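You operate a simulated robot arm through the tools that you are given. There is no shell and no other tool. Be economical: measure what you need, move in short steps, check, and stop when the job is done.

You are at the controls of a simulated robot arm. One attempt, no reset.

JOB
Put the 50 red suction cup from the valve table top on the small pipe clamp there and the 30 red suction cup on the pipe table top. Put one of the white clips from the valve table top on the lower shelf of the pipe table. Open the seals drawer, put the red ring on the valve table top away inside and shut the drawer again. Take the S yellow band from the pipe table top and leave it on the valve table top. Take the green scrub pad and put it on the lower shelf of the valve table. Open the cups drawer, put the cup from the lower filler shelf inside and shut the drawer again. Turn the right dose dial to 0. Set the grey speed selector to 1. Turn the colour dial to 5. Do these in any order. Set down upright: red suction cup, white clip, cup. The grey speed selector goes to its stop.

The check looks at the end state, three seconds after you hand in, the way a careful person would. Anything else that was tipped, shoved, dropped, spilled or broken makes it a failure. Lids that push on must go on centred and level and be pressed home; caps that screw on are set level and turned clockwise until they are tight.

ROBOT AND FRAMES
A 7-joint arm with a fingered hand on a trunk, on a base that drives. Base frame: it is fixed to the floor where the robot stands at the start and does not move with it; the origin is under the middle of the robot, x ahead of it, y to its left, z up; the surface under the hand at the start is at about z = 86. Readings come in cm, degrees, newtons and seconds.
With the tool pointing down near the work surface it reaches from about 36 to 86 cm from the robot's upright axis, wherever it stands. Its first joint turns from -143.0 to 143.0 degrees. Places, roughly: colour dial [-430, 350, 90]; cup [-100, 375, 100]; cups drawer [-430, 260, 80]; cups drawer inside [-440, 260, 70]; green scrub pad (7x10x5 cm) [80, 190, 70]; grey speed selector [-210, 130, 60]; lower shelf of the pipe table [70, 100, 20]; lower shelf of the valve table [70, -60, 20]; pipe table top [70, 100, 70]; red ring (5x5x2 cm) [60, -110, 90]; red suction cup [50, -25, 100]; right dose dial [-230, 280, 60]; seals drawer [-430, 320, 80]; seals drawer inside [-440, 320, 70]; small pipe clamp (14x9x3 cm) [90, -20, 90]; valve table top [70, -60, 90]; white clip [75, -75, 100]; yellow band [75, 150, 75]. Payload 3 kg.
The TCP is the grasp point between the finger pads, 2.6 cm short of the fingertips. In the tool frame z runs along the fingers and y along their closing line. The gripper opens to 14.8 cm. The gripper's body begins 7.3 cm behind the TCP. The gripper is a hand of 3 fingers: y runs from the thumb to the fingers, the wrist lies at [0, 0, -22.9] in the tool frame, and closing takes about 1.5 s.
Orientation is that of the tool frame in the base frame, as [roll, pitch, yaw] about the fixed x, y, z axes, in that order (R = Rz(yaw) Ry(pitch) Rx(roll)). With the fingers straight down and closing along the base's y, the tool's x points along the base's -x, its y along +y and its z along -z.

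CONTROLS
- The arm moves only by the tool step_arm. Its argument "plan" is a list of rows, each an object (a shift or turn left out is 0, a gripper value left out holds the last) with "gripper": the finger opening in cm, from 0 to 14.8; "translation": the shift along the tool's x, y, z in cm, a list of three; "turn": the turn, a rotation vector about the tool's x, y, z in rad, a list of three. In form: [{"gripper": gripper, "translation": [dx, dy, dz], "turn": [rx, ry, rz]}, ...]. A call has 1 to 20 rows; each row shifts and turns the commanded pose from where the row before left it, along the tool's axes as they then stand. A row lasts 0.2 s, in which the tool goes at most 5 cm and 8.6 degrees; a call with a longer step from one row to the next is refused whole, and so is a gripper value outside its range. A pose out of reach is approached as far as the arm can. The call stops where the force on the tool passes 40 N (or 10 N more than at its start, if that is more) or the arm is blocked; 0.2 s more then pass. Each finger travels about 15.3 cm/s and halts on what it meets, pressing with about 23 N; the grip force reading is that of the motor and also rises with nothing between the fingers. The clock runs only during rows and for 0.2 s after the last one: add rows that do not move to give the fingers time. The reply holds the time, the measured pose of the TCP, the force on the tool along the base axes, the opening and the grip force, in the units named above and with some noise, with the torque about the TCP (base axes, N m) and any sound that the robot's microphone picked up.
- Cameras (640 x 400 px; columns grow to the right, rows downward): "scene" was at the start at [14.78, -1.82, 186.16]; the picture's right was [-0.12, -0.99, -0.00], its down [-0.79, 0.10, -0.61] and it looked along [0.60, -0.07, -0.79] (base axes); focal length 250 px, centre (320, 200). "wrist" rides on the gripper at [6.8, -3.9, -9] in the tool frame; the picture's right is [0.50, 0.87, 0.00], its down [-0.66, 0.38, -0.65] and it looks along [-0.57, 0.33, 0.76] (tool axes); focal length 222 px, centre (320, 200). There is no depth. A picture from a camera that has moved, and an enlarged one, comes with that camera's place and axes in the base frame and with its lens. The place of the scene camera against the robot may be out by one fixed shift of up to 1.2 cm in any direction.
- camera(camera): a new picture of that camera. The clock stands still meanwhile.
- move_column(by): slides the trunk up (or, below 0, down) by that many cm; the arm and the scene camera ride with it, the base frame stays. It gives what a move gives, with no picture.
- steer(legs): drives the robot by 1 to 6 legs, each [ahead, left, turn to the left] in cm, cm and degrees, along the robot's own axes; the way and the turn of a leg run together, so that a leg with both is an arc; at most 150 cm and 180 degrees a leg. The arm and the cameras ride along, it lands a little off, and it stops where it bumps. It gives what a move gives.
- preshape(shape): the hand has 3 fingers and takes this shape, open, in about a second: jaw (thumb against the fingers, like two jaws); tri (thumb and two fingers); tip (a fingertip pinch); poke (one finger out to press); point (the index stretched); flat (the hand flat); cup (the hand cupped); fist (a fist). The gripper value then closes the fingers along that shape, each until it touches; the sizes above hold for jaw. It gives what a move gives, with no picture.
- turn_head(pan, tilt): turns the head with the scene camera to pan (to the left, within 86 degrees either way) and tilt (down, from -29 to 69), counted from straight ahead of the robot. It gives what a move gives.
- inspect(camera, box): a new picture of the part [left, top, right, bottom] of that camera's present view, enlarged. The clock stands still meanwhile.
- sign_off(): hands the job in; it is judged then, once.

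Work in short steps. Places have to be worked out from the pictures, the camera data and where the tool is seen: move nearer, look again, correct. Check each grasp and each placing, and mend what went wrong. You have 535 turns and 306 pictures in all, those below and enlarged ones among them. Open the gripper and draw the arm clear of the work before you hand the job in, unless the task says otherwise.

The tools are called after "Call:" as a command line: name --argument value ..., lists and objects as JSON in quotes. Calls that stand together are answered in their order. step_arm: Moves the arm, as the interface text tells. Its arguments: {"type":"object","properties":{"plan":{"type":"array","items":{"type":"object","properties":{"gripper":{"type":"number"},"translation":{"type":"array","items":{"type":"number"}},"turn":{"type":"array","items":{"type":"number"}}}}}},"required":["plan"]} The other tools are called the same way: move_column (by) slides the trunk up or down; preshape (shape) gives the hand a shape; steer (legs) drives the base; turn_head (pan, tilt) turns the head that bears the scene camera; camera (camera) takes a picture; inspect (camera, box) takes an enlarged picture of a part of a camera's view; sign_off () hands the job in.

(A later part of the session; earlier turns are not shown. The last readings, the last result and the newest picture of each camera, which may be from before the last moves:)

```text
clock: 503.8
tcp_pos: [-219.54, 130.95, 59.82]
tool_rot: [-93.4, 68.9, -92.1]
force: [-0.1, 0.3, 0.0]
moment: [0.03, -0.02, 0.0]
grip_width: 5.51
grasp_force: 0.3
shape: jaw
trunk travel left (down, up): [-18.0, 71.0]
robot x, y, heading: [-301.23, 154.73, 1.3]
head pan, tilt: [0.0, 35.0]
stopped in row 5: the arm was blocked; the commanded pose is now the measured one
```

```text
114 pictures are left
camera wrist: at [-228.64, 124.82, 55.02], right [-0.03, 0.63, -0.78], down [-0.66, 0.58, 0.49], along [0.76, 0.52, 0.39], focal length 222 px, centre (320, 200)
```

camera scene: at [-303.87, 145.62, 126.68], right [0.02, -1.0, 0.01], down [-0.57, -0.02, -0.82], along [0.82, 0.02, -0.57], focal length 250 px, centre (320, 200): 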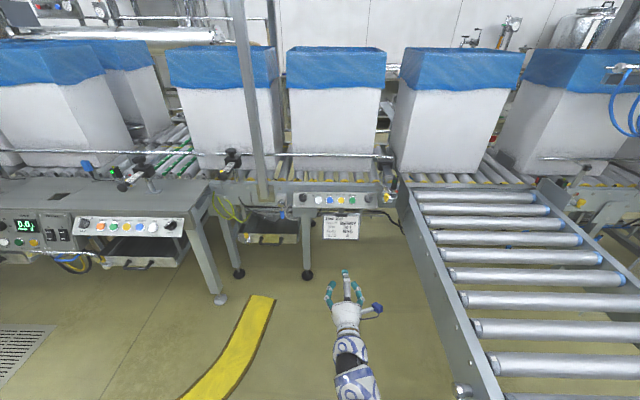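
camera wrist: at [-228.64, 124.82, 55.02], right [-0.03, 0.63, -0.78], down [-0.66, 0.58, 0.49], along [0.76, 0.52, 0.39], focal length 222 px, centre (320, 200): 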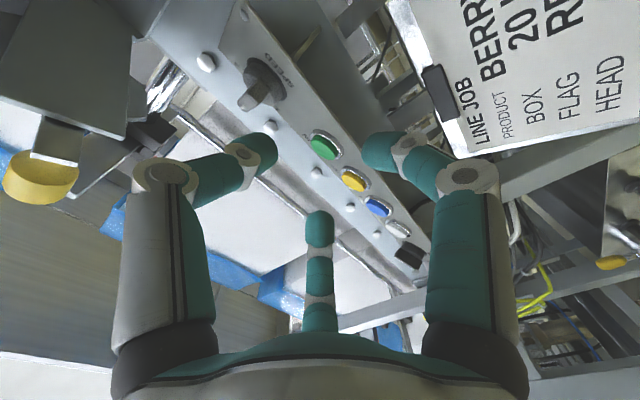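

The arm's elbow is hitting the roller spur on the right. Retract and look.

Call:
step_arm --plan '[{"translation": [0, 0, -3]}, {"translation": [0, 0, -3]}, {}]'

Call:
turn_head --pan -35 --tilt 50

Call:
camera --camera "scene"

```text
clock: 504.8
tcp_pos: [-222.69, 135.67, 59.16]
tool_rot: [-94.7, 73.0, -90.6]
force: [0.8, -0.1, -0.7]
moment: [0.0, -0.09, 0.01]
grip_width: 5.5
grasp_force: 0.0
shape: jaw
trunk travel left (down, up): [-18.0, 71.0]
robot x, y, heading: [-299.94, 155.51, 4.2]
head pan, tilt: [0.0, 35.0]
stopped in row 3: the arm was blocked; the commanded pose is now the measured one
```

```text
clock: 505.8
tcp_pos: [-222.56, 135.56, 59.18]
tool_rot: [-94.1, 72.9, -90.3]
force: [0.8, 0.7, -0.8]
moment: [0.0, -0.01, 0.0]
grip_width: 5.5
grasp_force: 0.0
shape: jaw
trunk travel left (down, up): [-18.0, 71.0]
robot x, y, heading: [-299.98, 154.88, 4.1]
head pan, tilt: [-35.0, 50.0]
```

```text
113 pictures are left
camera scene: at [-285.35, 150.76, 124.15], right [-0.51, -0.86, 0.0], down [-0.66, 0.39, -0.64], along [0.55, -0.33, -0.77], focal length 250 px, centre (320, 200)
```

scene: 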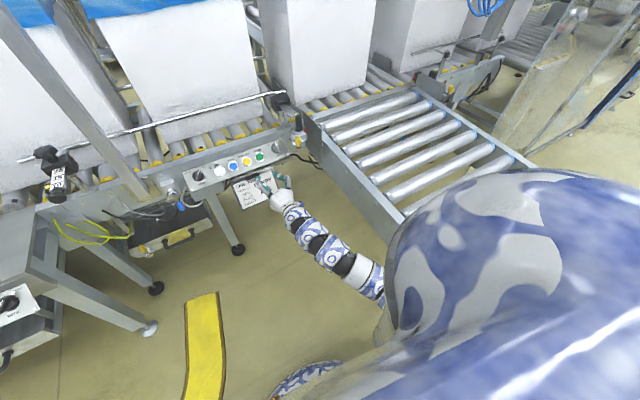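

Call:
steer --legs '[[-12, 5, -4]]'

Call:
move_column --by 35

Call:
camera --camera "scene"

```text
clock: 507.1
tcp_pos: [-236.9, 134.33, 59.85]
tool_rot: [-93.1, 72.1, -93.4]
force: [0.3, -0.4, 0.0]
moment: [0.01, -0.02, 0.0]
grip_width: 5.51
grasp_force: 0.0
shape: jaw
trunk travel left (down, up): [-18.0, 71.0]
robot x, y, heading: [-312.69, 160.13, -0.0]
head pan, tilt: [-35.0, 50.0]
```

```text
clock: 510.5
tcp_pos: [-237.03, 134.29, 94.81]
tool_rot: [-93.1, 72.1, -93.5]
force: [-0.2, 0.0, 0.5]
moment: [0.01, 0.04, -0.05]
grip_width: 5.51
grasp_force: 0.0
shape: jaw
trunk travel left (down, up): [-53.0, 36.0]
robot x, y, heading: [-312.56, 159.71, -0.3]
head pan, tilt: [-35.0, 50.0]
```

```text
112 pictures are left
camera scene: at [-298.68, 154.25, 159.48], right [-0.58, -0.82, 0.0], down [-0.63, 0.44, -0.64], along [0.53, -0.37, -0.77], focal length 250 px, centre (320, 200)
```

scene: 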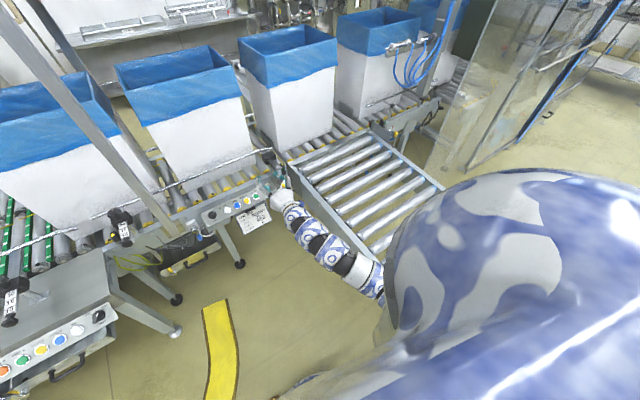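

Now the shoulder clears the spur. Drive back in, then lower the hand with the arm.

Call:
steer --legs '[[13, -4, 0]]'

Call:
step_arm --plan '[{"turn": [0, 0, -0.13]}, {"turn": [0, 0, -0.07]}, {}]'

```text
clock: 511.8
tcp_pos: [-224.13, 130.2, 94.69]
tool_rot: [-93.2, 72.1, -93.6]
force: [0.0, 0.0, 0.1]
moment: [0.02, -0.03, 0.04]
grip_width: 5.49
grasp_force: 0.0
shape: jaw
trunk travel left (down, up): [-53.0, 36.0]
robot x, y, heading: [-299.59, 155.61, -0.2]
head pan, tilt: [-35.0, 50.0]
```

```text
clock: 512.6
tcp_pos: [-224.27, 130.36, 94.97]
tool_rot: [-91.9, 60.7, -92.1]
force: [0.0, 0.0, -0.1]
moment: [0.04, -0.01, 0.0]
grip_width: 5.51
grasp_force: 0.0
shape: jaw
trunk travel left (down, up): [-53.0, 36.0]
robot x, y, heading: [-299.48, 155.38, -0.0]
head pan, tilt: [-35.0, 50.0]
```

Call:
step_arm --plan '[{"translation": [3.45, 1.36, 0]}, {"translation": [3.45, 1.36, 0]}, {"translation": [3.45, 1.36, 0]}, {"translation": [3.45, 1.36, 0]}, {"translation": [3.45, 1.36, 0]}, {"translation": [3.45, 1.36, 0]}, {"translation": [3.45, 1.36, 0]}, {"translation": [3.45, 1.36, 0]}, {"translation": [3.45, 1.36, 0]}, {}]'

Call:
camera --camera "wrist"

```text
clock: 514.8
tcp_pos: [-224.78, 125.87, 62.01]
tool_rot: [-91.9, 60.7, -92.2]
force: [-0.3, -0.8, 0.5]
moment: [0.0, -0.01, 0.0]
grip_width: 5.5
grasp_force: 0.1
shape: jaw
trunk travel left (down, up): [-53.0, 36.0]
robot x, y, heading: [-299.38, 155.37, 0.0]
head pan, tilt: [-35.0, 50.0]
```

```text
111 pictures are left
camera wrist: at [-233.99, 119.25, 58.01], right [-0.01, 0.51, -0.86], down [-0.64, 0.66, 0.4], along [0.77, 0.56, 0.32], focal length 222 px, centre (320, 200)
```

wrist: 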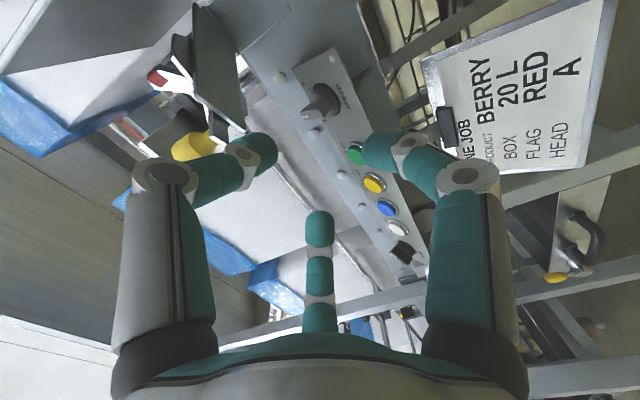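

Call:
step_arm --plan '[{"translation": [1.1, 0.1, 2]}, {"translation": [0, 0, 3]}, {"translation": [0, 0, 3]}, {"translation": [0, 0, 1]}, {}]'

Call:
camera --camera "wrist"

```text
clock: 516.0
tcp_pos: [-215.75, 125.39, 60.77]
tool_rot: [-91.7, 60.6, -92.2]
force: [0.1, -0.2, 0.3]
moment: [0.0, -0.01, -0.03]
grip_width: 5.54
grasp_force: 0.1
shape: jaw
trunk travel left (down, up): [-53.0, 36.0]
robot x, y, heading: [-299.19, 155.52, -0.0]
head pan, tilt: [-35.0, 50.0]
```

```text
110 pictures are left
camera wrist: at [-225.03, 118.8, 56.87], right [-0.01, 0.51, -0.86], down [-0.64, 0.66, 0.4], along [0.77, 0.55, 0.32], focal length 222 px, centre (320, 200)
```

wrist: 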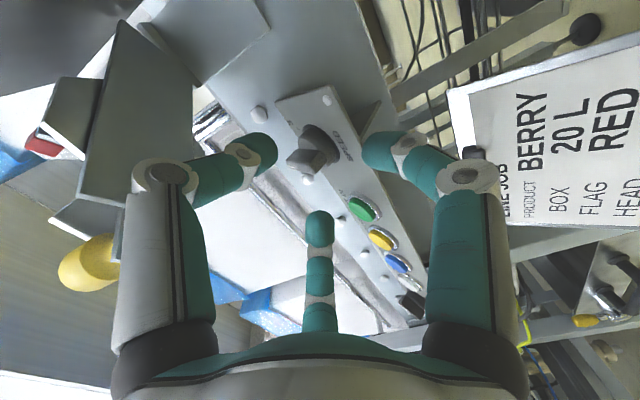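

Call:
step_arm --plan '[{"gripper": 6, "translation": [0, 0, 1.5]}, {"translation": [0, 0, 1]}, {}]'

Call:
camera --camera "wrist"

```text
clock: 516.8
tcp_pos: [-213.23, 125.34, 60.66]
tool_rot: [-92.1, 60.7, -92.3]
force: [-0.6, -0.8, -0.7]
moment: [-0.04, 0.01, 0.01]
grip_width: 5.95
grasp_force: 0.1
shape: jaw
trunk travel left (down, up): [-53.0, 36.0]
robot x, y, heading: [-299.47, 155.71, -0.3]
head pan, tilt: [-35.0, 50.0]
```

```text
109 pictures are left
camera wrist: at [-222.48, 118.75, 56.79], right [-0.01, 0.51, -0.86], down [-0.64, 0.66, 0.4], along [0.77, 0.55, 0.32], focal length 222 px, centre (320, 200)
```

wrist: 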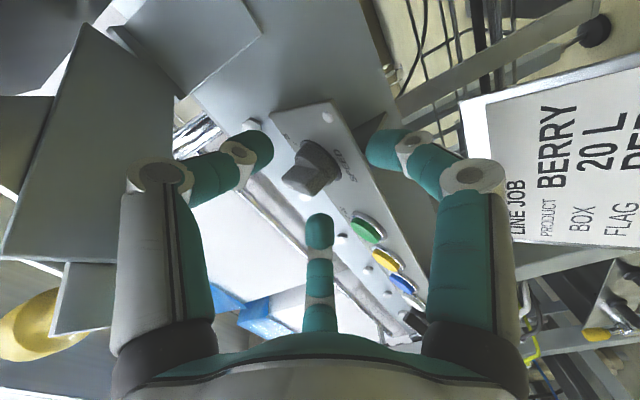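

Call:
step_arm --plan '[{"translation": [0, 0, 0.8]}, {"translation": [0, 0, 0.6]}, {}]'

Call:
camera --camera "wrist"

```text
clock: 517.6
tcp_pos: [-211.93, 125.35, 60.55]
tool_rot: [-91.8, 60.7, -92.3]
force: [0.0, -0.3, 0.3]
moment: [0.0, -0.02, 0.03]
grip_width: 5.98
grasp_force: 0.2
shape: jaw
trunk travel left (down, up): [-53.0, 36.0]
robot x, y, heading: [-299.63, 155.66, -0.1]
head pan, tilt: [-35.0, 50.0]
```

```text
108 pictures are left
camera wrist: at [-221.09, 118.7, 56.77], right [-0.01, 0.51, -0.86], down [-0.64, 0.66, 0.4], along [0.77, 0.55, 0.32], focal length 222 px, centre (320, 200)
```

wrist: 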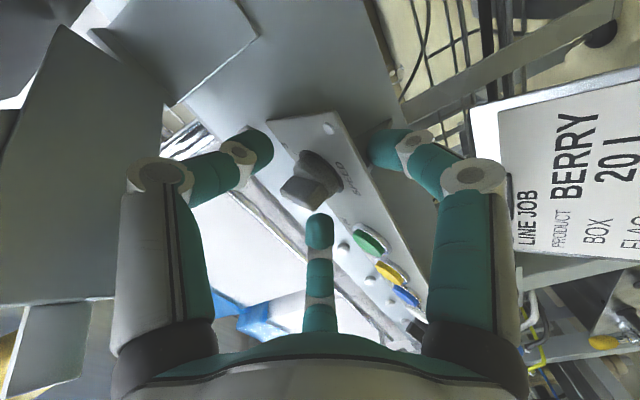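

Centred on the knob. Close on it.

Call:
step_arm --plan '[{"gripper": 4.5}, {"gripper": 3.5}, {"gripper": 2.5}, {"gripper": 1.5}, {}, {}]'

Call:
camera --camera "wrist"

```text
clock: 519.0
tcp_pos: [-211.89, 125.36, 60.62]
tool_rot: [-91.9, 60.7, -92.2]
force: [-5.4, 5.7, -3.3]
moment: [0.03, -0.11, 0.33]
grip_width: 1.78
grasp_force: 0.2
shape: jaw
trunk travel left (down, up): [-53.0, 36.0]
robot x, y, heading: [-299.73, 155.77, 0.0]
head pan, tilt: [-35.0, 50.0]
```

```text
107 pictures are left
camera wrist: at [-221.07, 118.74, 56.79], right [-0.01, 0.51, -0.86], down [-0.64, 0.66, 0.4], along [0.77, 0.56, 0.32], focal length 222 px, centre (320, 200)
```

wrist: 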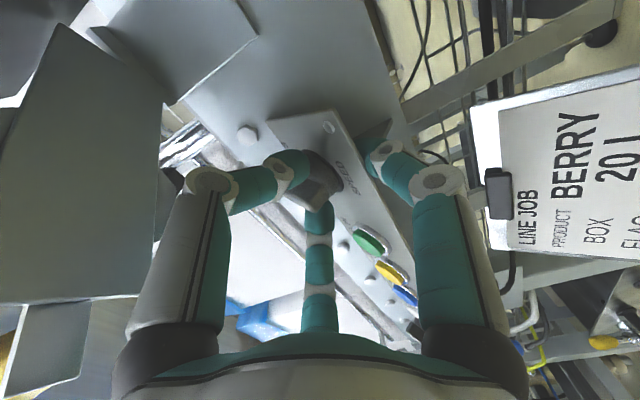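

Fingers hold the bar. Turn counter-clockwise ~45°.

Call:
step_arm --plan '[{"gripper": 0.5, "turn": [0, 0, -0.13]}, {"turn": [0, 0, -0.13]}, {"turn": [0, 0, -0.13]}, {"turn": [0, 0, -0.13]}, {"turn": [0, 0, -0.13]}, {"turn": [0, 0, -0.13]}, {}]'

Call:
camera --camera "wrist"

Call:
inspect --camera "scene" --box '[180, 130, 320, 240]'

```text
clock: 520.6
tcp_pos: [-211.66, 125.2, 60.62]
tool_rot: [-90.9, 16.0, -90.9]
force: [16.7, 10.2, -4.7]
moment: [0.63, -1.43, 0.17]
grip_width: 1.24
grasp_force: 22.7
shape: jaw
trunk travel left (down, up): [-53.0, 36.0]
robot x, y, heading: [-299.38, 155.8, -0.2]
head pan, tilt: [-35.0, 50.0]
```

```text
106 pictures are left
camera wrist: at [-220.88, 117.82, 62.63], right [-0.02, -0.24, -0.97], down [-0.65, 0.74, -0.17], along [0.76, 0.63, -0.17], focal length 222 px, centre (320, 200)
```

wrist: 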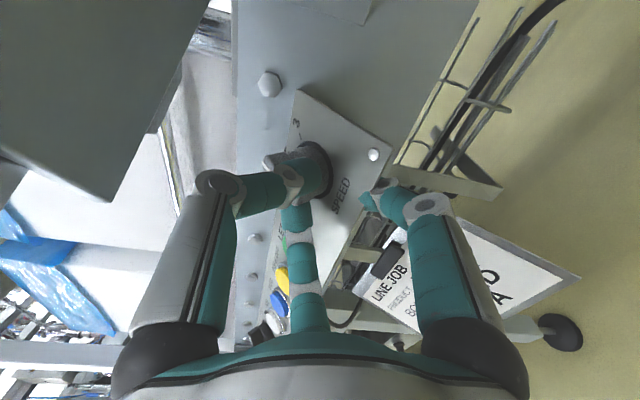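

```text
3.64 times, centred on (250, 185) of scene
camera zoom: at [-285.64, 150.3, 159.47], right [-0.58, -0.82, 0.0], down [-0.63, 0.44, -0.64], along [0.53, -0.37, -0.77], focal length 909 px, centre (574, 254)
```

zoom: 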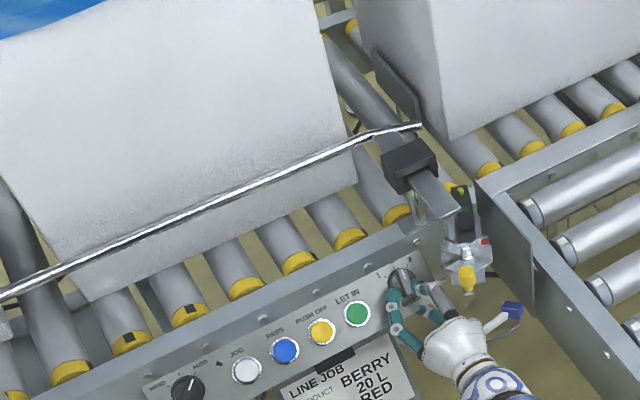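

Call:
inspect --camera "wrist" --box '[230, 90, 400, 230]'

Call:
inspect --camera "scene" --box '[270, 180, 310, 210]'

```text
2.86 times, centred on (315, 160) of wrist
camera zoom: at [-220.88, 117.82, 62.63], right [-0.02, -0.24, -0.97], down [-0.65, 0.74, -0.17], along [0.76, 0.63, -0.17], focal length 635 px, centre (334, 314)
```

zoom: 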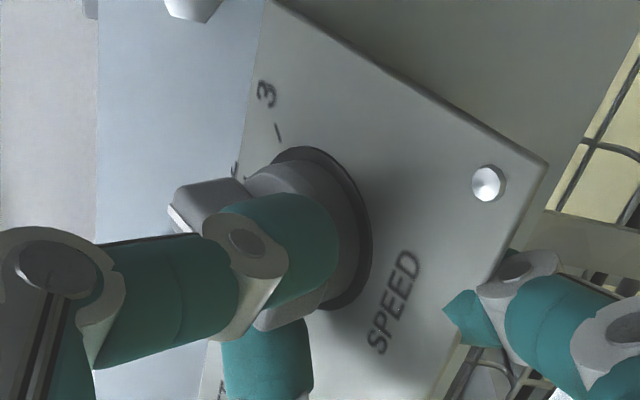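

```text
13.33 times, centred on (290, 195) of scene
camera zoom: at [-285.64, 150.3, 159.47], right [-0.58, -0.82, 0.0], down [-0.63, 0.44, -0.64], along [0.53, -0.37, -0.77], focal length 3334 px, centre (720, 267)
```

zoom: 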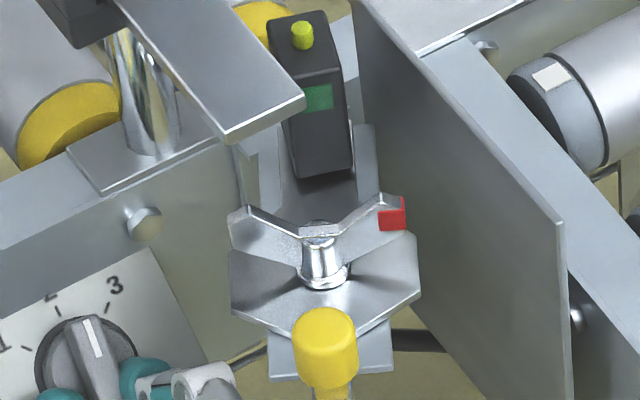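

The bar still points to 2; the pinch slipped. Open, back off, and re-orient so the fingers straddle the vertical bar horizontally.

Call:
step_arm --plan '[{"gripper": 3}, {"gripper": 6}, {}, {"translation": [0, 0, -2]}, {"translation": [0, 0, -1], "turn": [0, 0, 0.13]}, {"turn": [0, 0, 0.13]}, {"turn": [0, 0, 0.13]}, {"turn": [0, 0, 0.13]}, {"turn": [0, 0, 0.13]}, {"turn": [0, 0, 0.13]}, {"turn": [0, 0, 0.13]}, {"turn": [0, 0, 0.13]}, {"turn": [0, 0, 0.13]}, {"turn": [0, 0, 0.13]}, {}]'

Call:
camera --camera "wrist"

Call:
inspect --camera "scene" --box '[250, 180, 310, 220]'

```text
clock: 523.8
tcp_pos: [-214.88, 125.32, 60.56]
tool_rot: [148.1, 88.9, 147.7]
force: [-0.8, -0.5, 0.0]
moment: [0.01, 0.0, -0.01]
grip_width: 5.97
grasp_force: 0.2
shape: jaw
trunk travel left (down, up): [-53.0, 36.0]
robot x, y, heading: [-299.43, 155.42, -0.0]
head pan, tilt: [-35.0, 50.0]
```

```text
102 pictures are left
camera wrist: at [-224.08, 121.6, 53.94], right [0.0, 0.87, -0.49], down [-0.64, 0.38, 0.67], along [0.77, 0.31, 0.56], focal length 222 px, centre (320, 200)
```

wrist: 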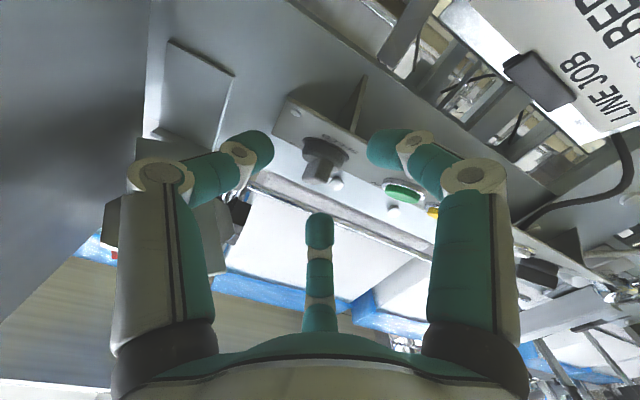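

```text
10.00 times, centred on (280, 200) of scene
camera zoom: at [-285.79, 150.25, 159.48], right [-0.58, -0.82, 0.0], down [-0.63, 0.44, -0.64], along [0.53, -0.37, -0.77], focal length 2500 px, centre (720, 200)
```

zoom: 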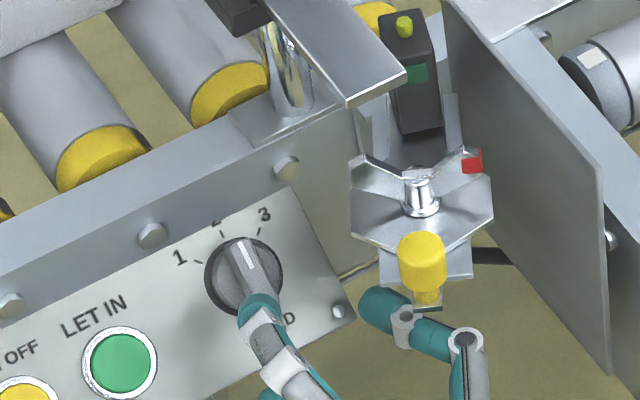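

The hand now straddles the bar (thumb right, fingers left). Advance and close.

Call:
step_arm --plan '[{"gripper": 5, "translation": [-0.3, 0, 1.5]}, {"translation": [0, 0, 1.5]}, {}, {"gripper": 3}, {"gripper": 2}, {"gripper": 1}, {"gripper": 0}, {}, {}]'

Call:
camera --camera "wrist"

```text
clock: 524.4
tcp_pos: [-213.39, 125.18, 59.93]
tool_rot: [162.5, 88.0, 161.9]
force: [-28.1, 4.3, -2.3]
moment: [0.08, 0.59, 0.45]
grip_width: 5.17
grasp_force: 0.0
shape: jaw
trunk travel left (down, up): [-53.0, 36.0]
robot x, y, heading: [-299.35, 155.92, -0.2]
head pan, tilt: [-35.0, 50.0]
stopped in row 2: the force on the tool passed its limit at 51 N (the readings are from after the stop); the commanded pose is now the measured one
```

```text
100 pictures are left
camera wrist: at [-222.69, 121.62, 53.38], right [-0.01, 0.87, -0.49], down [-0.63, 0.38, 0.68], along [0.78, 0.31, 0.54], focal length 222 px, centre (320, 200)
```

wrist: 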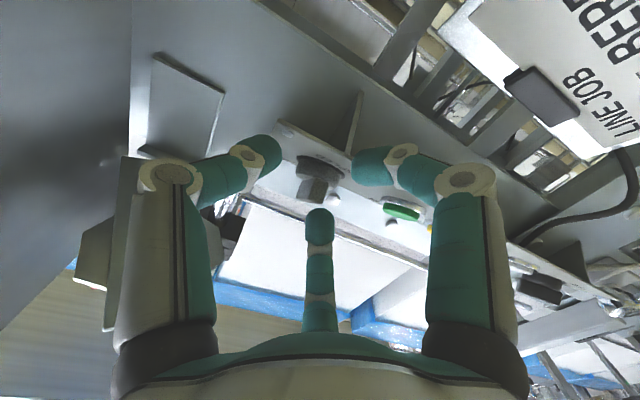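

A finger met the bar's end; open wider, then advance and close.

Call:
step_arm --plan '[{"translation": [0, 0, -1]}, {"gripper": 8}, {"translation": [-0.8, 0.1, 0]}, {}, {"translation": [0, 0, 1.2]}, {"translation": [0, 0, 1.2]}, {}]'

Call:
camera --camera "wrist"

```text
clock: 526.0
tcp_pos: [-211.66, 125.31, 60.95]
tool_rot: [161.0, 88.2, 160.5]
force: [0.3, -1.1, 0.3]
moment: [-0.02, -0.01, -0.03]
grip_width: 7.93
grasp_force: 0.0
shape: jaw
trunk travel left (down, up): [-53.0, 36.0]
robot x, y, heading: [-299.66, 155.66, 0.2]
head pan, tilt: [-35.0, 50.0]
```

```text
99 pictures are left
camera wrist: at [-221.05, 121.59, 54.4], right [-0.01, 0.87, -0.49], down [-0.63, 0.38, 0.68], along [0.78, 0.31, 0.55], focal length 222 px, centre (320, 200)
```

wrist: 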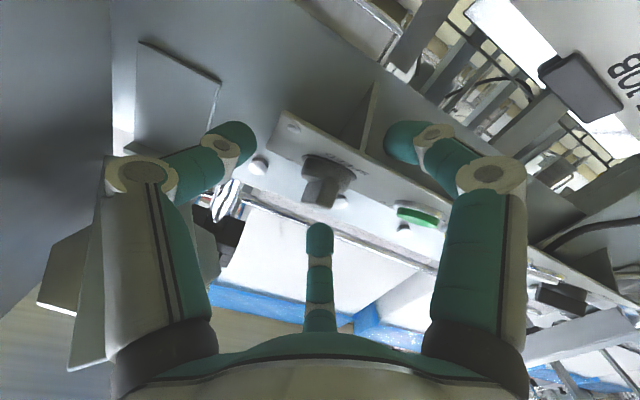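

Call:
step_arm --plan '[{"gripper": 6}, {"gripper": 4}, {"gripper": 3}, {"gripper": 2}, {"gripper": 1}, {"gripper": 0}, {}, {}, {}]'

Call:
inspect --camera "wrist" --box '[230, 100, 410, 250]'

```text
clock: 528.0
tcp_pos: [-211.61, 125.35, 60.84]
tool_rot: [161.9, 88.3, 161.6]
force: [18.0, 13.0, -11.1]
moment: [0.0, -0.52, -0.2]
grip_width: 1.86
grasp_force: 23.2
shape: jaw
trunk travel left (down, up): [-53.0, 36.0]
robot x, y, heading: [-299.38, 155.55, -0.1]
head pan, tilt: [-35.0, 50.0]
```

```text
2.67 times, centred on (320, 175) of wrist
camera zoom: at [-220.96, 121.69, 54.29], right [-0.01, 0.87, -0.49], down [-0.63, 0.38, 0.68], along [0.78, 0.31, 0.55], focal length 592 px, centre (320, 267)
```

zoom: 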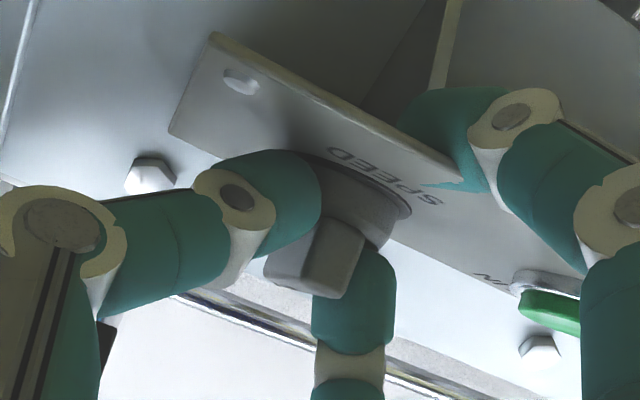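

Better: use the thumb as a pusher on the bar's upper right side. Open, raise 1 cm and sweep left (+y) in small steps.

Call:
step_arm --plan '[{"gripper": 3}, {"gripper": 6}, {"gripper": 8}, {}, {"translation": [-1.1, 0, -0.5]}, {"translation": [0, 1, 0]}, {"translation": [0, 1, 0]}, {}]'

Call:
camera --camera "wrist"

```text
clock: 529.8
tcp_pos: [-212.16, 127.33, 61.98]
tool_rot: [162.2, 88.2, 161.7]
force: [1.5, -1.3, -2.5]
moment: [-0.17, 0.04, -0.02]
grip_width: 8.09
grasp_force: 0.0
shape: jaw
trunk travel left (down, up): [-53.0, 36.0]
robot x, y, heading: [-299.67, 155.55, -0.2]
head pan, tilt: [-35.0, 50.0]
```

```text
97 pictures are left
camera wrist: at [-221.46, 123.56, 55.41], right [-0.01, 0.87, -0.49], down [-0.63, 0.38, 0.68], along [0.78, 0.31, 0.55], focal length 222 px, centre (320, 200)
```

wrist: 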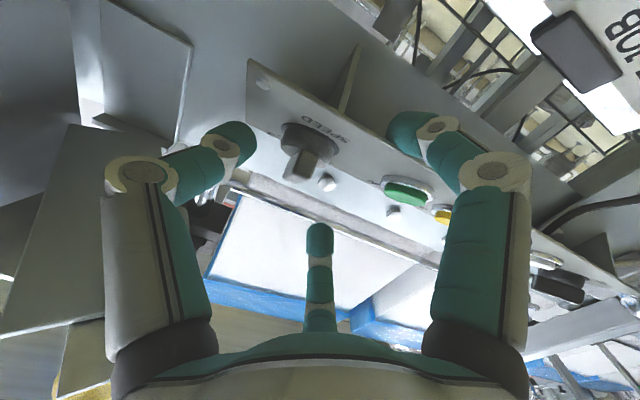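

Call:
step_arm --plan '[{"translation": [0, 0.5, 0]}, {"translation": [0, 0.5, 0]}, {"translation": [0, 0.5, 0]}, {"translation": [0, 0.4, 0]}, {"translation": [0, 0.4, 0]}, {}]'

Call:
camera --camera "wrist"

```text
clock: 531.2
tcp_pos: [-211.95, 129.57, 62.03]
tool_rot: [161.4, 88.1, 160.9]
force: [1.2, -2.8, -2.4]
moment: [-0.16, -0.08, -0.08]
grip_width: 8.19
grasp_force: 0.1
shape: jaw
trunk travel left (down, up): [-53.0, 36.0]
robot x, y, heading: [-299.34, 155.45, -0.3]
head pan, tilt: [-35.0, 50.0]
```

```text
96 pictures are left
camera wrist: at [-221.38, 125.9, 55.45], right [-0.01, 0.87, -0.49], down [-0.63, 0.38, 0.68], along [0.78, 0.31, 0.55], focal length 222 px, centre (320, 200)
```

wrist: 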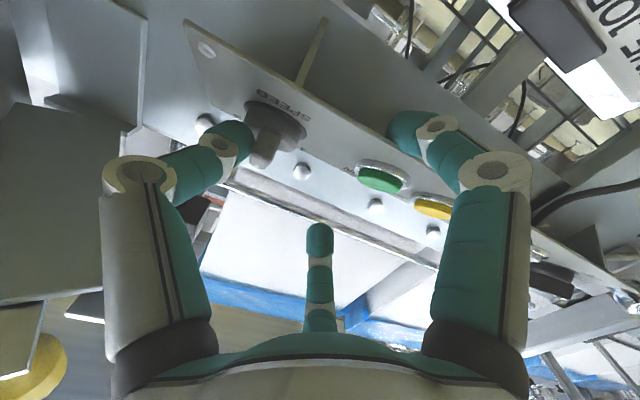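

Thumb touches the bar, but the other finger nears the LET IN button. Use a narrower opening: step back, set 5 cm, then push.

Call:
step_arm --plan '[{"translation": [0, -2, 0]}, {"translation": [0, -2, 0]}, {"gripper": 5}, {}, {"translation": [0, 0.5, 0]}, {"translation": [0, 0.5, 0]}, {"translation": [0, 0.4, 0]}, {"translation": [0, 0.4, 0]}, {}]'

Call:
camera --camera "wrist"

```text
clock: 533.2
tcp_pos: [-212.1, 127.28, 61.96]
tool_rot: [161.7, 88.1, 161.1]
force: [1.7, -6.4, -9.8]
moment: [-0.39, 0.0, -0.11]
grip_width: 5.4
grasp_force: 0.1
shape: jaw
trunk travel left (down, up): [-53.0, 36.0]
robot x, y, heading: [-299.12, 155.16, 0.1]
head pan, tilt: [-35.0, 50.0]
```

```text
95 pictures are left
camera wrist: at [-221.43, 123.61, 55.38], right [-0.01, 0.87, -0.49], down [-0.63, 0.38, 0.68], along [0.78, 0.31, 0.55], focal length 222 px, centre (320, 200)
```

wrist: 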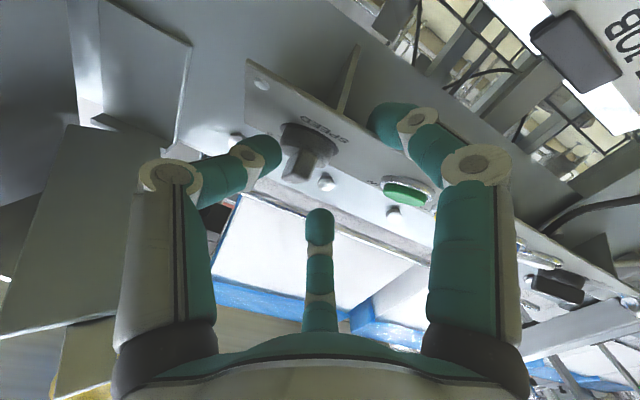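

Call:
step_arm --plan '[{"translation": [0, 0.4, 0]}, {"translation": [0, 0.4, 0]}, {"translation": [0, 0.4, 0]}, {"translation": [0, 0.4, 0]}, {}]'

Call:
inspect --camera "wrist" --box '[200, 90, 440, 250]'

Call:
inspect --camera "scene" --box '[250, 180, 310, 220]'

```text
clock: 534.4
tcp_pos: [-212.17, 129.06, 61.81]
tool_rot: [160.7, 88.1, 160.1]
force: [0.1, -7.2, -11.2]
moment: [-0.29, -0.02, -0.27]
grip_width: 5.35
grasp_force: 0.1
shape: jaw
trunk travel left (down, up): [-53.0, 36.0]
robot x, y, heading: [-299.82, 155.77, -0.5]
head pan, tilt: [-35.0, 50.0]
```

```text
2.50 times, centred on (320, 170) of wrist
camera zoom: at [-221.4, 125.27, 55.28], right [-0.01, 0.87, -0.49], down [-0.63, 0.38, 0.68], along [0.78, 0.31, 0.55], focal length 555 px, centre (320, 275)
```

zoom: 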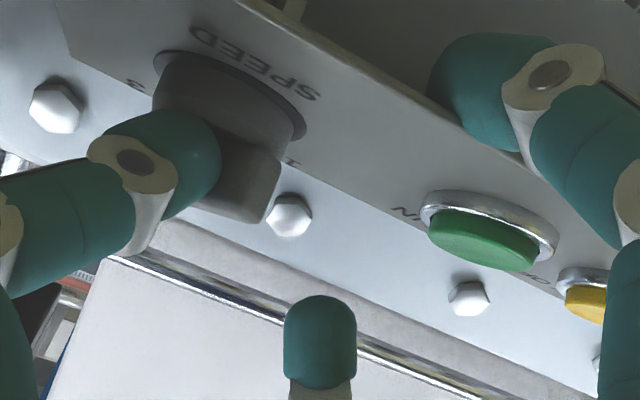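

```text
10.00 times, centred on (280, 200) of scene
camera zoom: at [-285.72, 150.18, 159.46], right [-0.58, -0.82, 0.0], down [-0.63, 0.44, -0.64], along [0.52, -0.37, -0.77], focal length 2500 px, centre (720, 200)
```

zoom: 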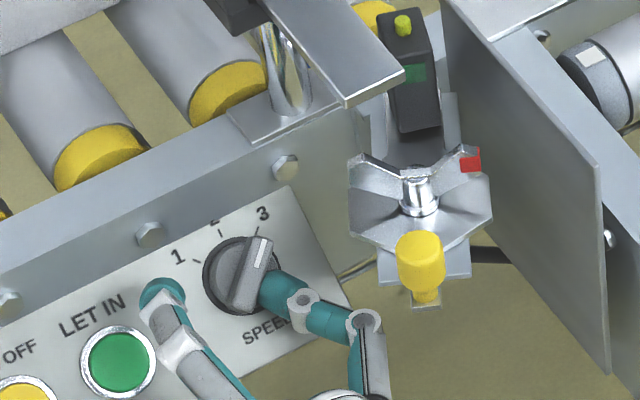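

The push turned it the wrong way (to 3): contact was below centre. I retract, go higher on the right side, and push left.

Call:
step_arm --plan '[{"translation": [0, 0, -2]}, {"translation": [0, 0, -1.5]}, {"translation": [0, -2, 0]}, {"translation": [0, -2.2, 0]}, {"translation": [-1.4, 0, 0]}, {}]'

Call:
inspect --camera "scene" --box '[250, 180, 310, 220]'

Call:
camera --camera "wrist"

```text
clock: 535.8
tcp_pos: [-215.62, 124.79, 63.66]
tool_rot: [161.5, 88.2, 160.8]
force: [0.6, -1.1, -0.4]
moment: [0.01, 0.04, -0.01]
grip_width: 5.02
grasp_force: 0.1
shape: jaw
trunk travel left (down, up): [-53.0, 36.0]
robot x, y, heading: [-299.51, 155.66, -0.3]
head pan, tilt: [-35.0, 50.0]
```

```text
10.00 times, centred on (280, 200) of scene
camera zoom: at [-285.85, 150.26, 159.49], right [-0.58, -0.82, 0.0], down [-0.63, 0.44, -0.64], along [0.53, -0.37, -0.77], focal length 2500 px, centre (720, 200)
```

zoom: 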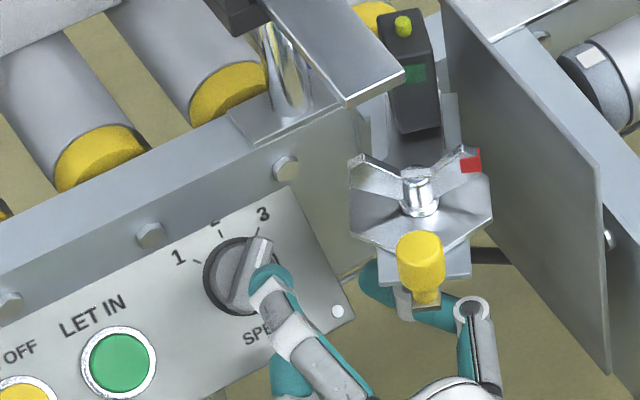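

```text
91 pictures are left
camera wrist: at [-224.91, 121.1, 56.93], right [-0.01, 0.87, -0.49], down [-0.63, 0.38, 0.68], along [0.78, 0.31, 0.55], focal length 222 px, centre (320, 200)
```

wrist: 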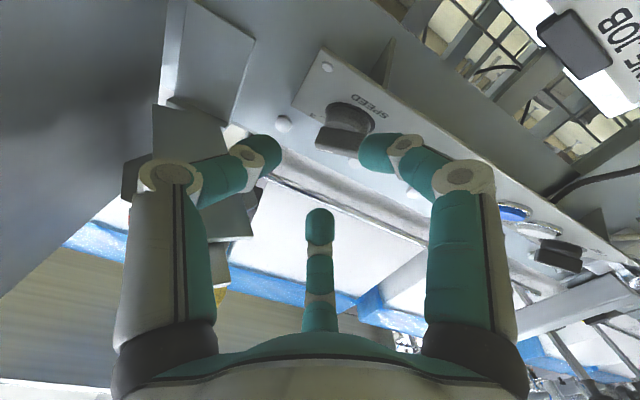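

Knob centre is (125.9,60.9). I'll use a slightly rotated hand so the thumb sits up-right of the bar end and other fingers stay clear, then push left.

Call:
step_arm --plan '[{"gripper": 7.5, "translation": [1.3, 0.45, 0]}, {"translation": [1.26, 0.45, 0]}, {"turn": [0, 0, -0.12]}, {"turn": [0, 0, -0.12]}, {"turn": [0, 0, -0.11]}, {}]'

Call:
camera --camera "wrist"

```text
clock: 537.2
tcp_pos: [-215.7, 125.84, 60.99]
tool_rot: [-95.0, 70.4, -95.3]
force: [0.2, 0.5, 0.1]
moment: [0.0, 0.02, 0.03]
grip_width: 7.44
grasp_force: 0.1
shape: jaw
trunk travel left (down, up): [-53.0, 36.0]
robot x, y, heading: [-299.54, 155.9, 0.0]
head pan, tilt: [-35.0, 50.0]
```

```text
90 pictures are left
camera wrist: at [-224.98, 119.94, 56.1], right [-0.02, 0.65, -0.76], down [-0.63, 0.58, 0.51], along [0.77, 0.49, 0.4], focal length 222 px, centre (320, 200)
```

wrist: 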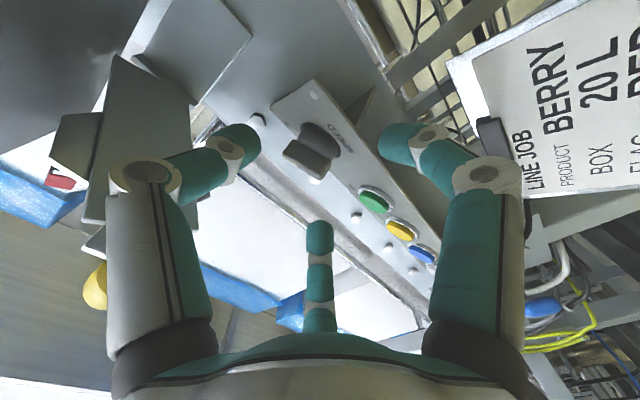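

Call:
step_arm --plan '[{"translation": [0, 0, 1.8]}, {"translation": [0, 0, 1.7]}, {}]'

Call:
inspect --camera "wrist" --box '[180, 80, 460, 280]'

Call:
inspect --camera "scene" --box '[250, 180, 310, 220]'

```text
clock: 538.0
tcp_pos: [-212.22, 125.78, 60.77]
tool_rot: [-95.0, 70.4, -95.4]
force: [-0.2, -0.1, 0.5]
moment: [-0.04, 0.02, 0.04]
grip_width: 7.47
grasp_force: 0.1
shape: jaw
trunk travel left (down, up): [-53.0, 36.0]
robot x, y, heading: [-299.27, 155.72, -0.2]
head pan, tilt: [-35.0, 50.0]
```

```text
2.00 times, centred on (320, 180) of wrist
camera zoom: at [-221.47, 119.96, 55.96], right [-0.02, 0.65, -0.76], down [-0.63, 0.58, 0.51], along [0.77, 0.49, 0.4], focal length 444 px, centre (320, 240)
```

zoom: 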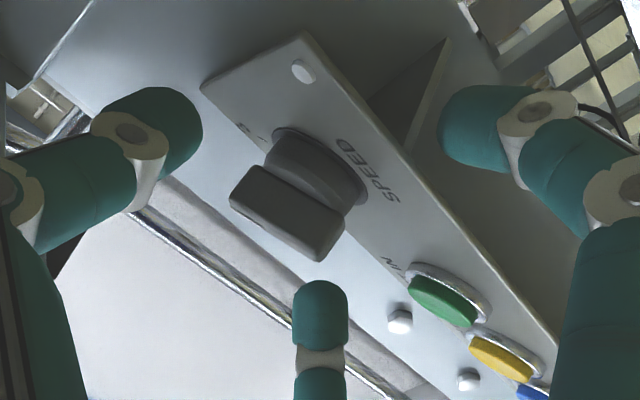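

```text
10.00 times, centred on (280, 200) of scene
camera zoom: at [-285.83, 150.25, 159.48], right [-0.58, -0.82, 0.0], down [-0.63, 0.44, -0.64], along [0.53, -0.37, -0.77], focal length 2500 px, centre (720, 200)
```

zoom: 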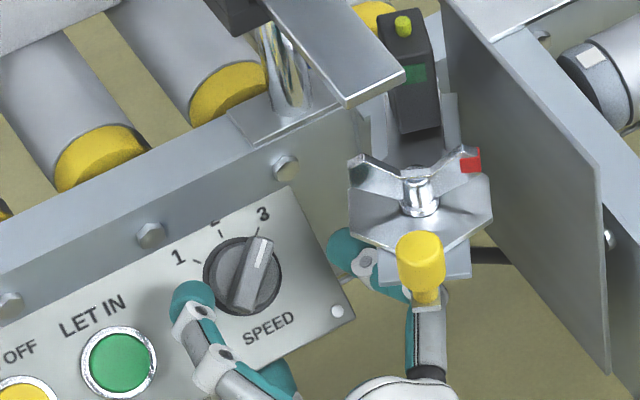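

The bar is at 3; its pointer end lies up-right. The thumb must come from below-right of it and push up-left along the arc. Small steps.

Call:
step_arm --plan '[{"translation": [0.64, 0.87, 0]}, {"translation": [-0.64, 0.3, 0]}, {"translation": [-0.64, 0.3, 0]}, {"translation": [-0.64, 0.3, 0]}, {}]'

Call:
inspect --camera "wrist" --box '[180, 80, 460, 280]'

Call:
inspect --camera "scene" --box '[250, 180, 310, 220]'

```text
clock: 539.2
tcp_pos: [-212.22, 127.79, 61.43]
tool_rot: [-95.0, 70.4, -95.2]
force: [-0.6, 1.3, 0.6]
moment: [0.0, -0.02, 0.02]
grip_width: 7.45
grasp_force: 0.1
shape: jaw
trunk travel left (down, up): [-53.0, 36.0]
robot x, y, heading: [-299.45, 155.47, -0.2]
head pan, tilt: [-35.0, 50.0]
```

```text
2.00 times, centred on (320, 180) of wrist
camera zoom: at [-221.48, 122.06, 56.6], right [-0.02, 0.65, -0.76], down [-0.63, 0.58, 0.51], along [0.77, 0.49, 0.4], focal length 444 px, centre (320, 240)
```

zoom: 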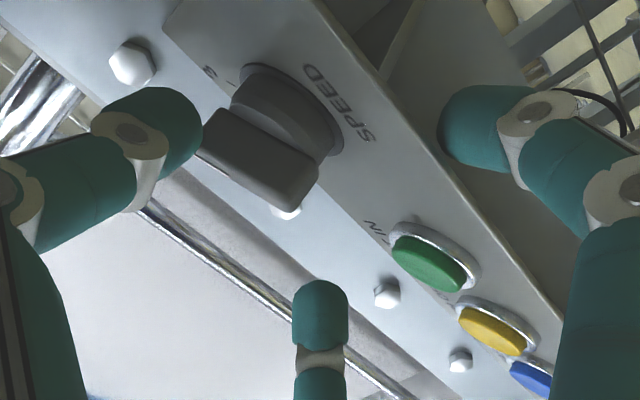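

```text
10.00 times, centred on (280, 200) of scene
camera zoom: at [-285.84, 150.26, 159.49], right [-0.58, -0.82, 0.0], down [-0.63, 0.44, -0.64], along [0.53, -0.37, -0.77], focal length 2500 px, centre (720, 200)
```

zoom: 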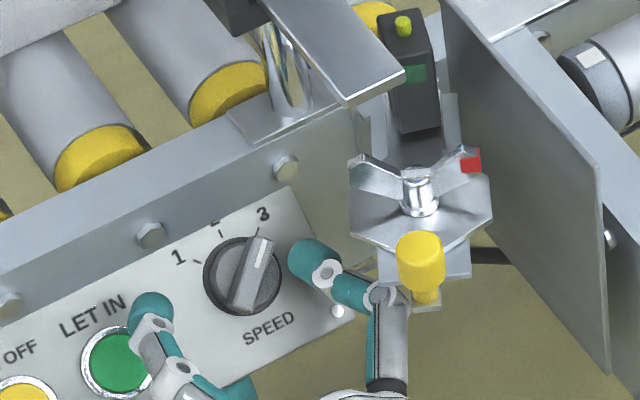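

Call:
step_arm --plan '[{"translation": [1.32, -0.69, 0]}, {"translation": [0.57, 1.06, 0]}, {"translation": [-0.59, 0.32, 0]}, {"translation": [-0.59, 0.32, 0]}, {}]'

Call:
inspect --camera "wrist" --box '[180, 80, 460, 280]'

```text
clock: 540.4
tcp_pos: [-212.27, 128.63, 60.4]
tool_rot: [-95.0, 70.4, -95.3]
force: [-0.3, -0.3, 0.1]
moment: [0.02, 0.03, 0.0]
grip_width: 7.49
grasp_force: 0.1
shape: jaw
trunk travel left (down, up): [-53.0, 36.0]
robot x, y, heading: [-299.56, 155.77, -0.1]
head pan, tilt: [-35.0, 50.0]
```

```text
2.00 times, centred on (320, 180) of wrist
camera zoom: at [-221.52, 122.75, 55.59], right [-0.02, 0.65, -0.76], down [-0.63, 0.58, 0.51], along [0.77, 0.49, 0.4], focal length 444 px, centre (320, 240)
```

zoom: 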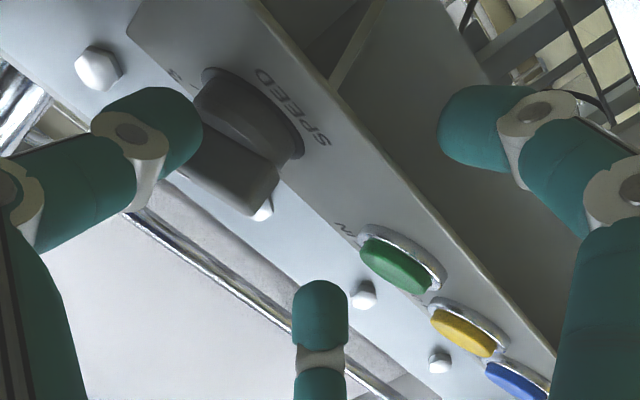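

Call:
step_arm --plan '[{"translation": [-0.59, 0.32, 0]}, {"translation": [-0.59, 0.32, 0]}, {"translation": [-0.59, 0.32, 0]}, {}]'

Call:
inspect --camera "wrist" --box '[180, 80, 460, 280]'

Call:
inspect --camera "scene" --box '[250, 180, 310, 220]'

```text
clock: 541.4
tcp_pos: [-212.12, 129.94, 61.98]
tool_rot: [-94.8, 70.4, -95.2]
force: [-4.5, -3.0, 2.2]
moment: [-0.12, -0.11, -0.32]
grip_width: 7.91
grasp_force: 0.1
shape: jaw
trunk travel left (down, up): [-53.0, 36.0]
robot x, y, heading: [-299.18, 155.54, -0.2]
head pan, tilt: [-35.0, 50.0]
```

```text
2.00 times, centred on (320, 180) of wrist
camera zoom: at [-221.39, 124.28, 57.1], right [-0.01, 0.65, -0.76], down [-0.63, 0.58, 0.51], along [0.77, 0.49, 0.4], focal length 444 px, centre (320, 240)
```

zoom: 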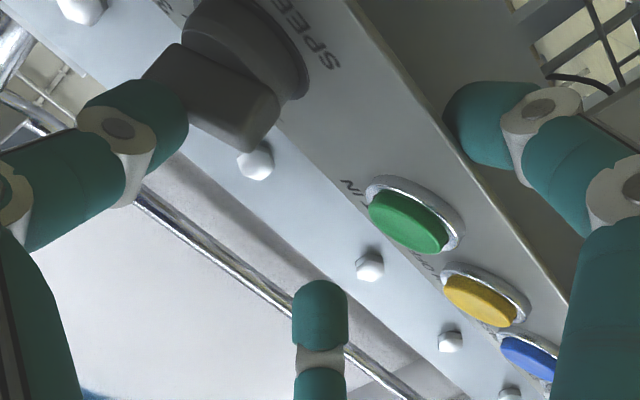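

```text
10.00 times, centred on (280, 200) of scene
camera zoom: at [-285.88, 150.24, 159.49], right [-0.58, -0.82, 0.0], down [-0.63, 0.44, -0.64], along [0.53, -0.37, -0.77], focal length 2500 px, centre (720, 200)
```

zoom: 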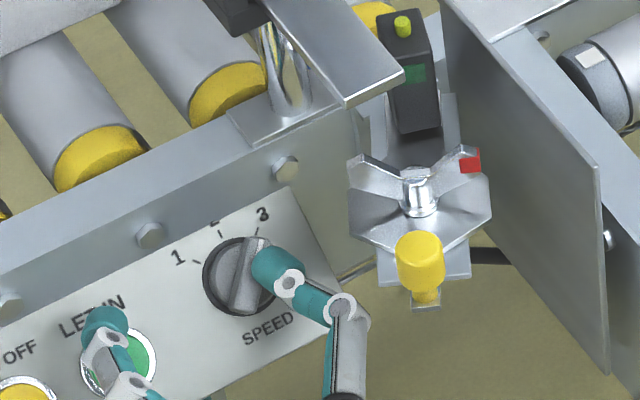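

Thumb is now on the right side of the bar's upper end. Push left with slight descent.

Call:
step_arm --plan '[{"translation": [-0.05, 0.52, 0]}, {"translation": [-0.05, 0.52, 0]}, {"translation": [0.02, 0.55, 0]}, {"translation": [0.02, 0.55, 0]}, {}]'

Call:
inspect --camera "scene" --box '[250, 180, 310, 220]'

Call:
inspect --camera "wrist" --box '[180, 80, 460, 280]'

```text
clock: 542.6
tcp_pos: [-212.01, 131.88, 61.3]
tool_rot: [-94.6, 70.4, -95.2]
force: [-3.5, -11.3, 8.0]
moment: [-0.3, -0.26, -0.51]
grip_width: 8.64
grasp_force: 0.1
shape: jaw
trunk travel left (down, up): [-53.0, 36.0]
robot x, y, heading: [-299.45, 155.49, -0.2]
head pan, tilt: [-35.0, 50.0]
```

```text
10.00 times, centred on (280, 200) of scene
camera zoom: at [-285.94, 150.2, 159.5], right [-0.58, -0.82, 0.0], down [-0.63, 0.44, -0.64], along [0.53, -0.37, -0.77], focal length 2500 px, centre (720, 200)
```

zoom: 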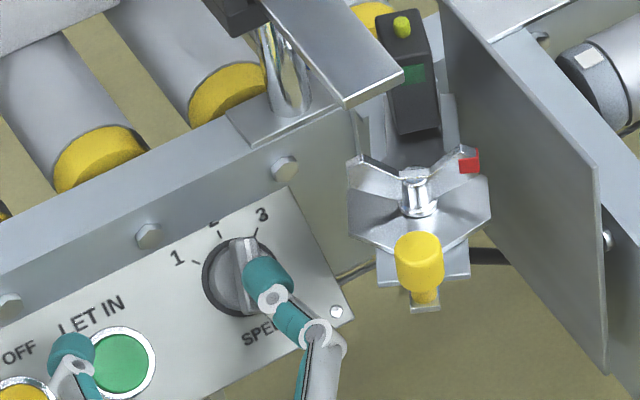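

```text
2.00 times, centred on (320, 180) of wrist
camera zoom: at [-221.42, 126.14, 56.46], right [-0.01, 0.65, -0.76], down [-0.63, 0.58, 0.51], along [0.77, 0.49, 0.4], focal length 444 px, centre (320, 240)
```

zoom: 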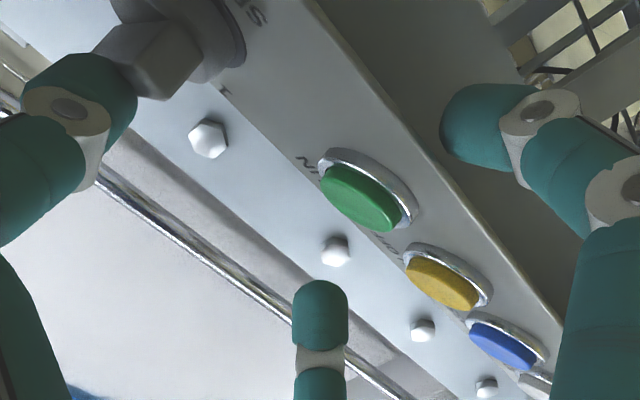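

Pointer is near 2 now. Raise the thumb a little for leverage and keep pushing left.

Call:
step_arm --plan '[{"translation": [-0.85, -0.3, 0]}, {"translation": [-0.17, 0.47, 0]}, {"translation": [-0.17, 0.47, 0]}, {"translation": [-0.1, 0.5, 0]}, {"translation": [-0.1, 0.5, 0]}, {}]'

Call:
inspect --camera "scene" --box '[250, 180, 310, 220]'

```text
clock: 544.0
tcp_pos: [-212.08, 134.16, 61.95]
tool_rot: [-95.1, 70.5, -95.3]
force: [0.7, 0.1, -1.1]
moment: [0.01, 0.01, -0.02]
grip_width: 7.55
grasp_force: 0.1
shape: jaw
trunk travel left (down, up): [-53.0, 36.0]
robot x, y, heading: [-299.27, 155.53, -0.0]
head pan, tilt: [-35.0, 50.0]
```

```text
10.00 times, centred on (280, 200) of scene
camera zoom: at [-285.83, 150.26, 159.48], right [-0.58, -0.82, 0.0], down [-0.63, 0.44, -0.64], along [0.53, -0.37, -0.77], focal length 2500 px, centre (720, 200)
```

zoom: 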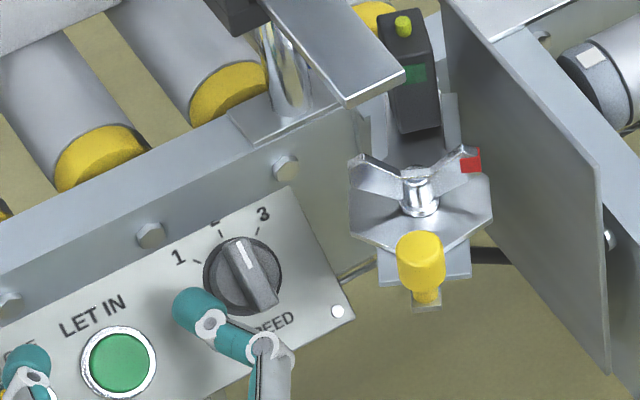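

The knob snapped to 2 and the thumb slid over its end. Go back around to the right and push again slightly lower.

Call:
step_arm --plan '[{"translation": [0, 0, -2.5]}, {"translation": [0, 0, -2]}, {"translation": [1, -3, 0]}, {"translation": [1, -3, 0]}, {"translation": [0.8, -1.7, 0]}, {}]'

Call:
camera --camera "wrist"

```text
clock: 545.4
tcp_pos: [-216.67, 126.07, 61.9]
tool_rot: [-94.9, 70.4, -95.2]
force: [-0.5, 0.4, -0.4]
moment: [0.01, 0.0, 0.03]
grip_width: 7.54
grasp_force: 0.1
shape: jaw
trunk travel left (down, up): [-53.0, 36.0]
robot x, y, heading: [-299.78, 156.16, -0.2]
head pan, tilt: [-35.0, 50.0]
```

```text
79 pictures are left
camera wrist: at [-225.97, 120.13, 57.12], right [-0.02, 0.65, -0.76], down [-0.63, 0.58, 0.51], along [0.77, 0.49, 0.4], focal length 222 px, centre (320, 200)
```

wrist: 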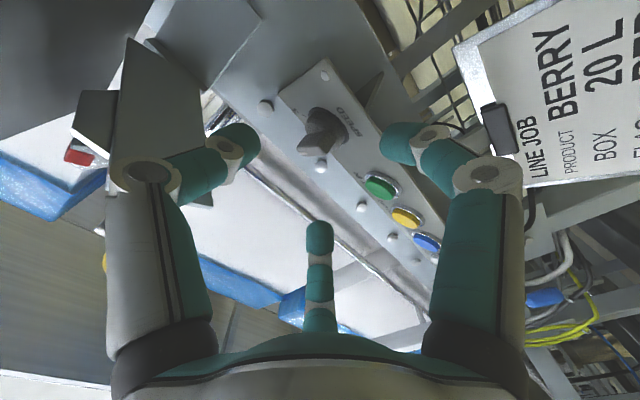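

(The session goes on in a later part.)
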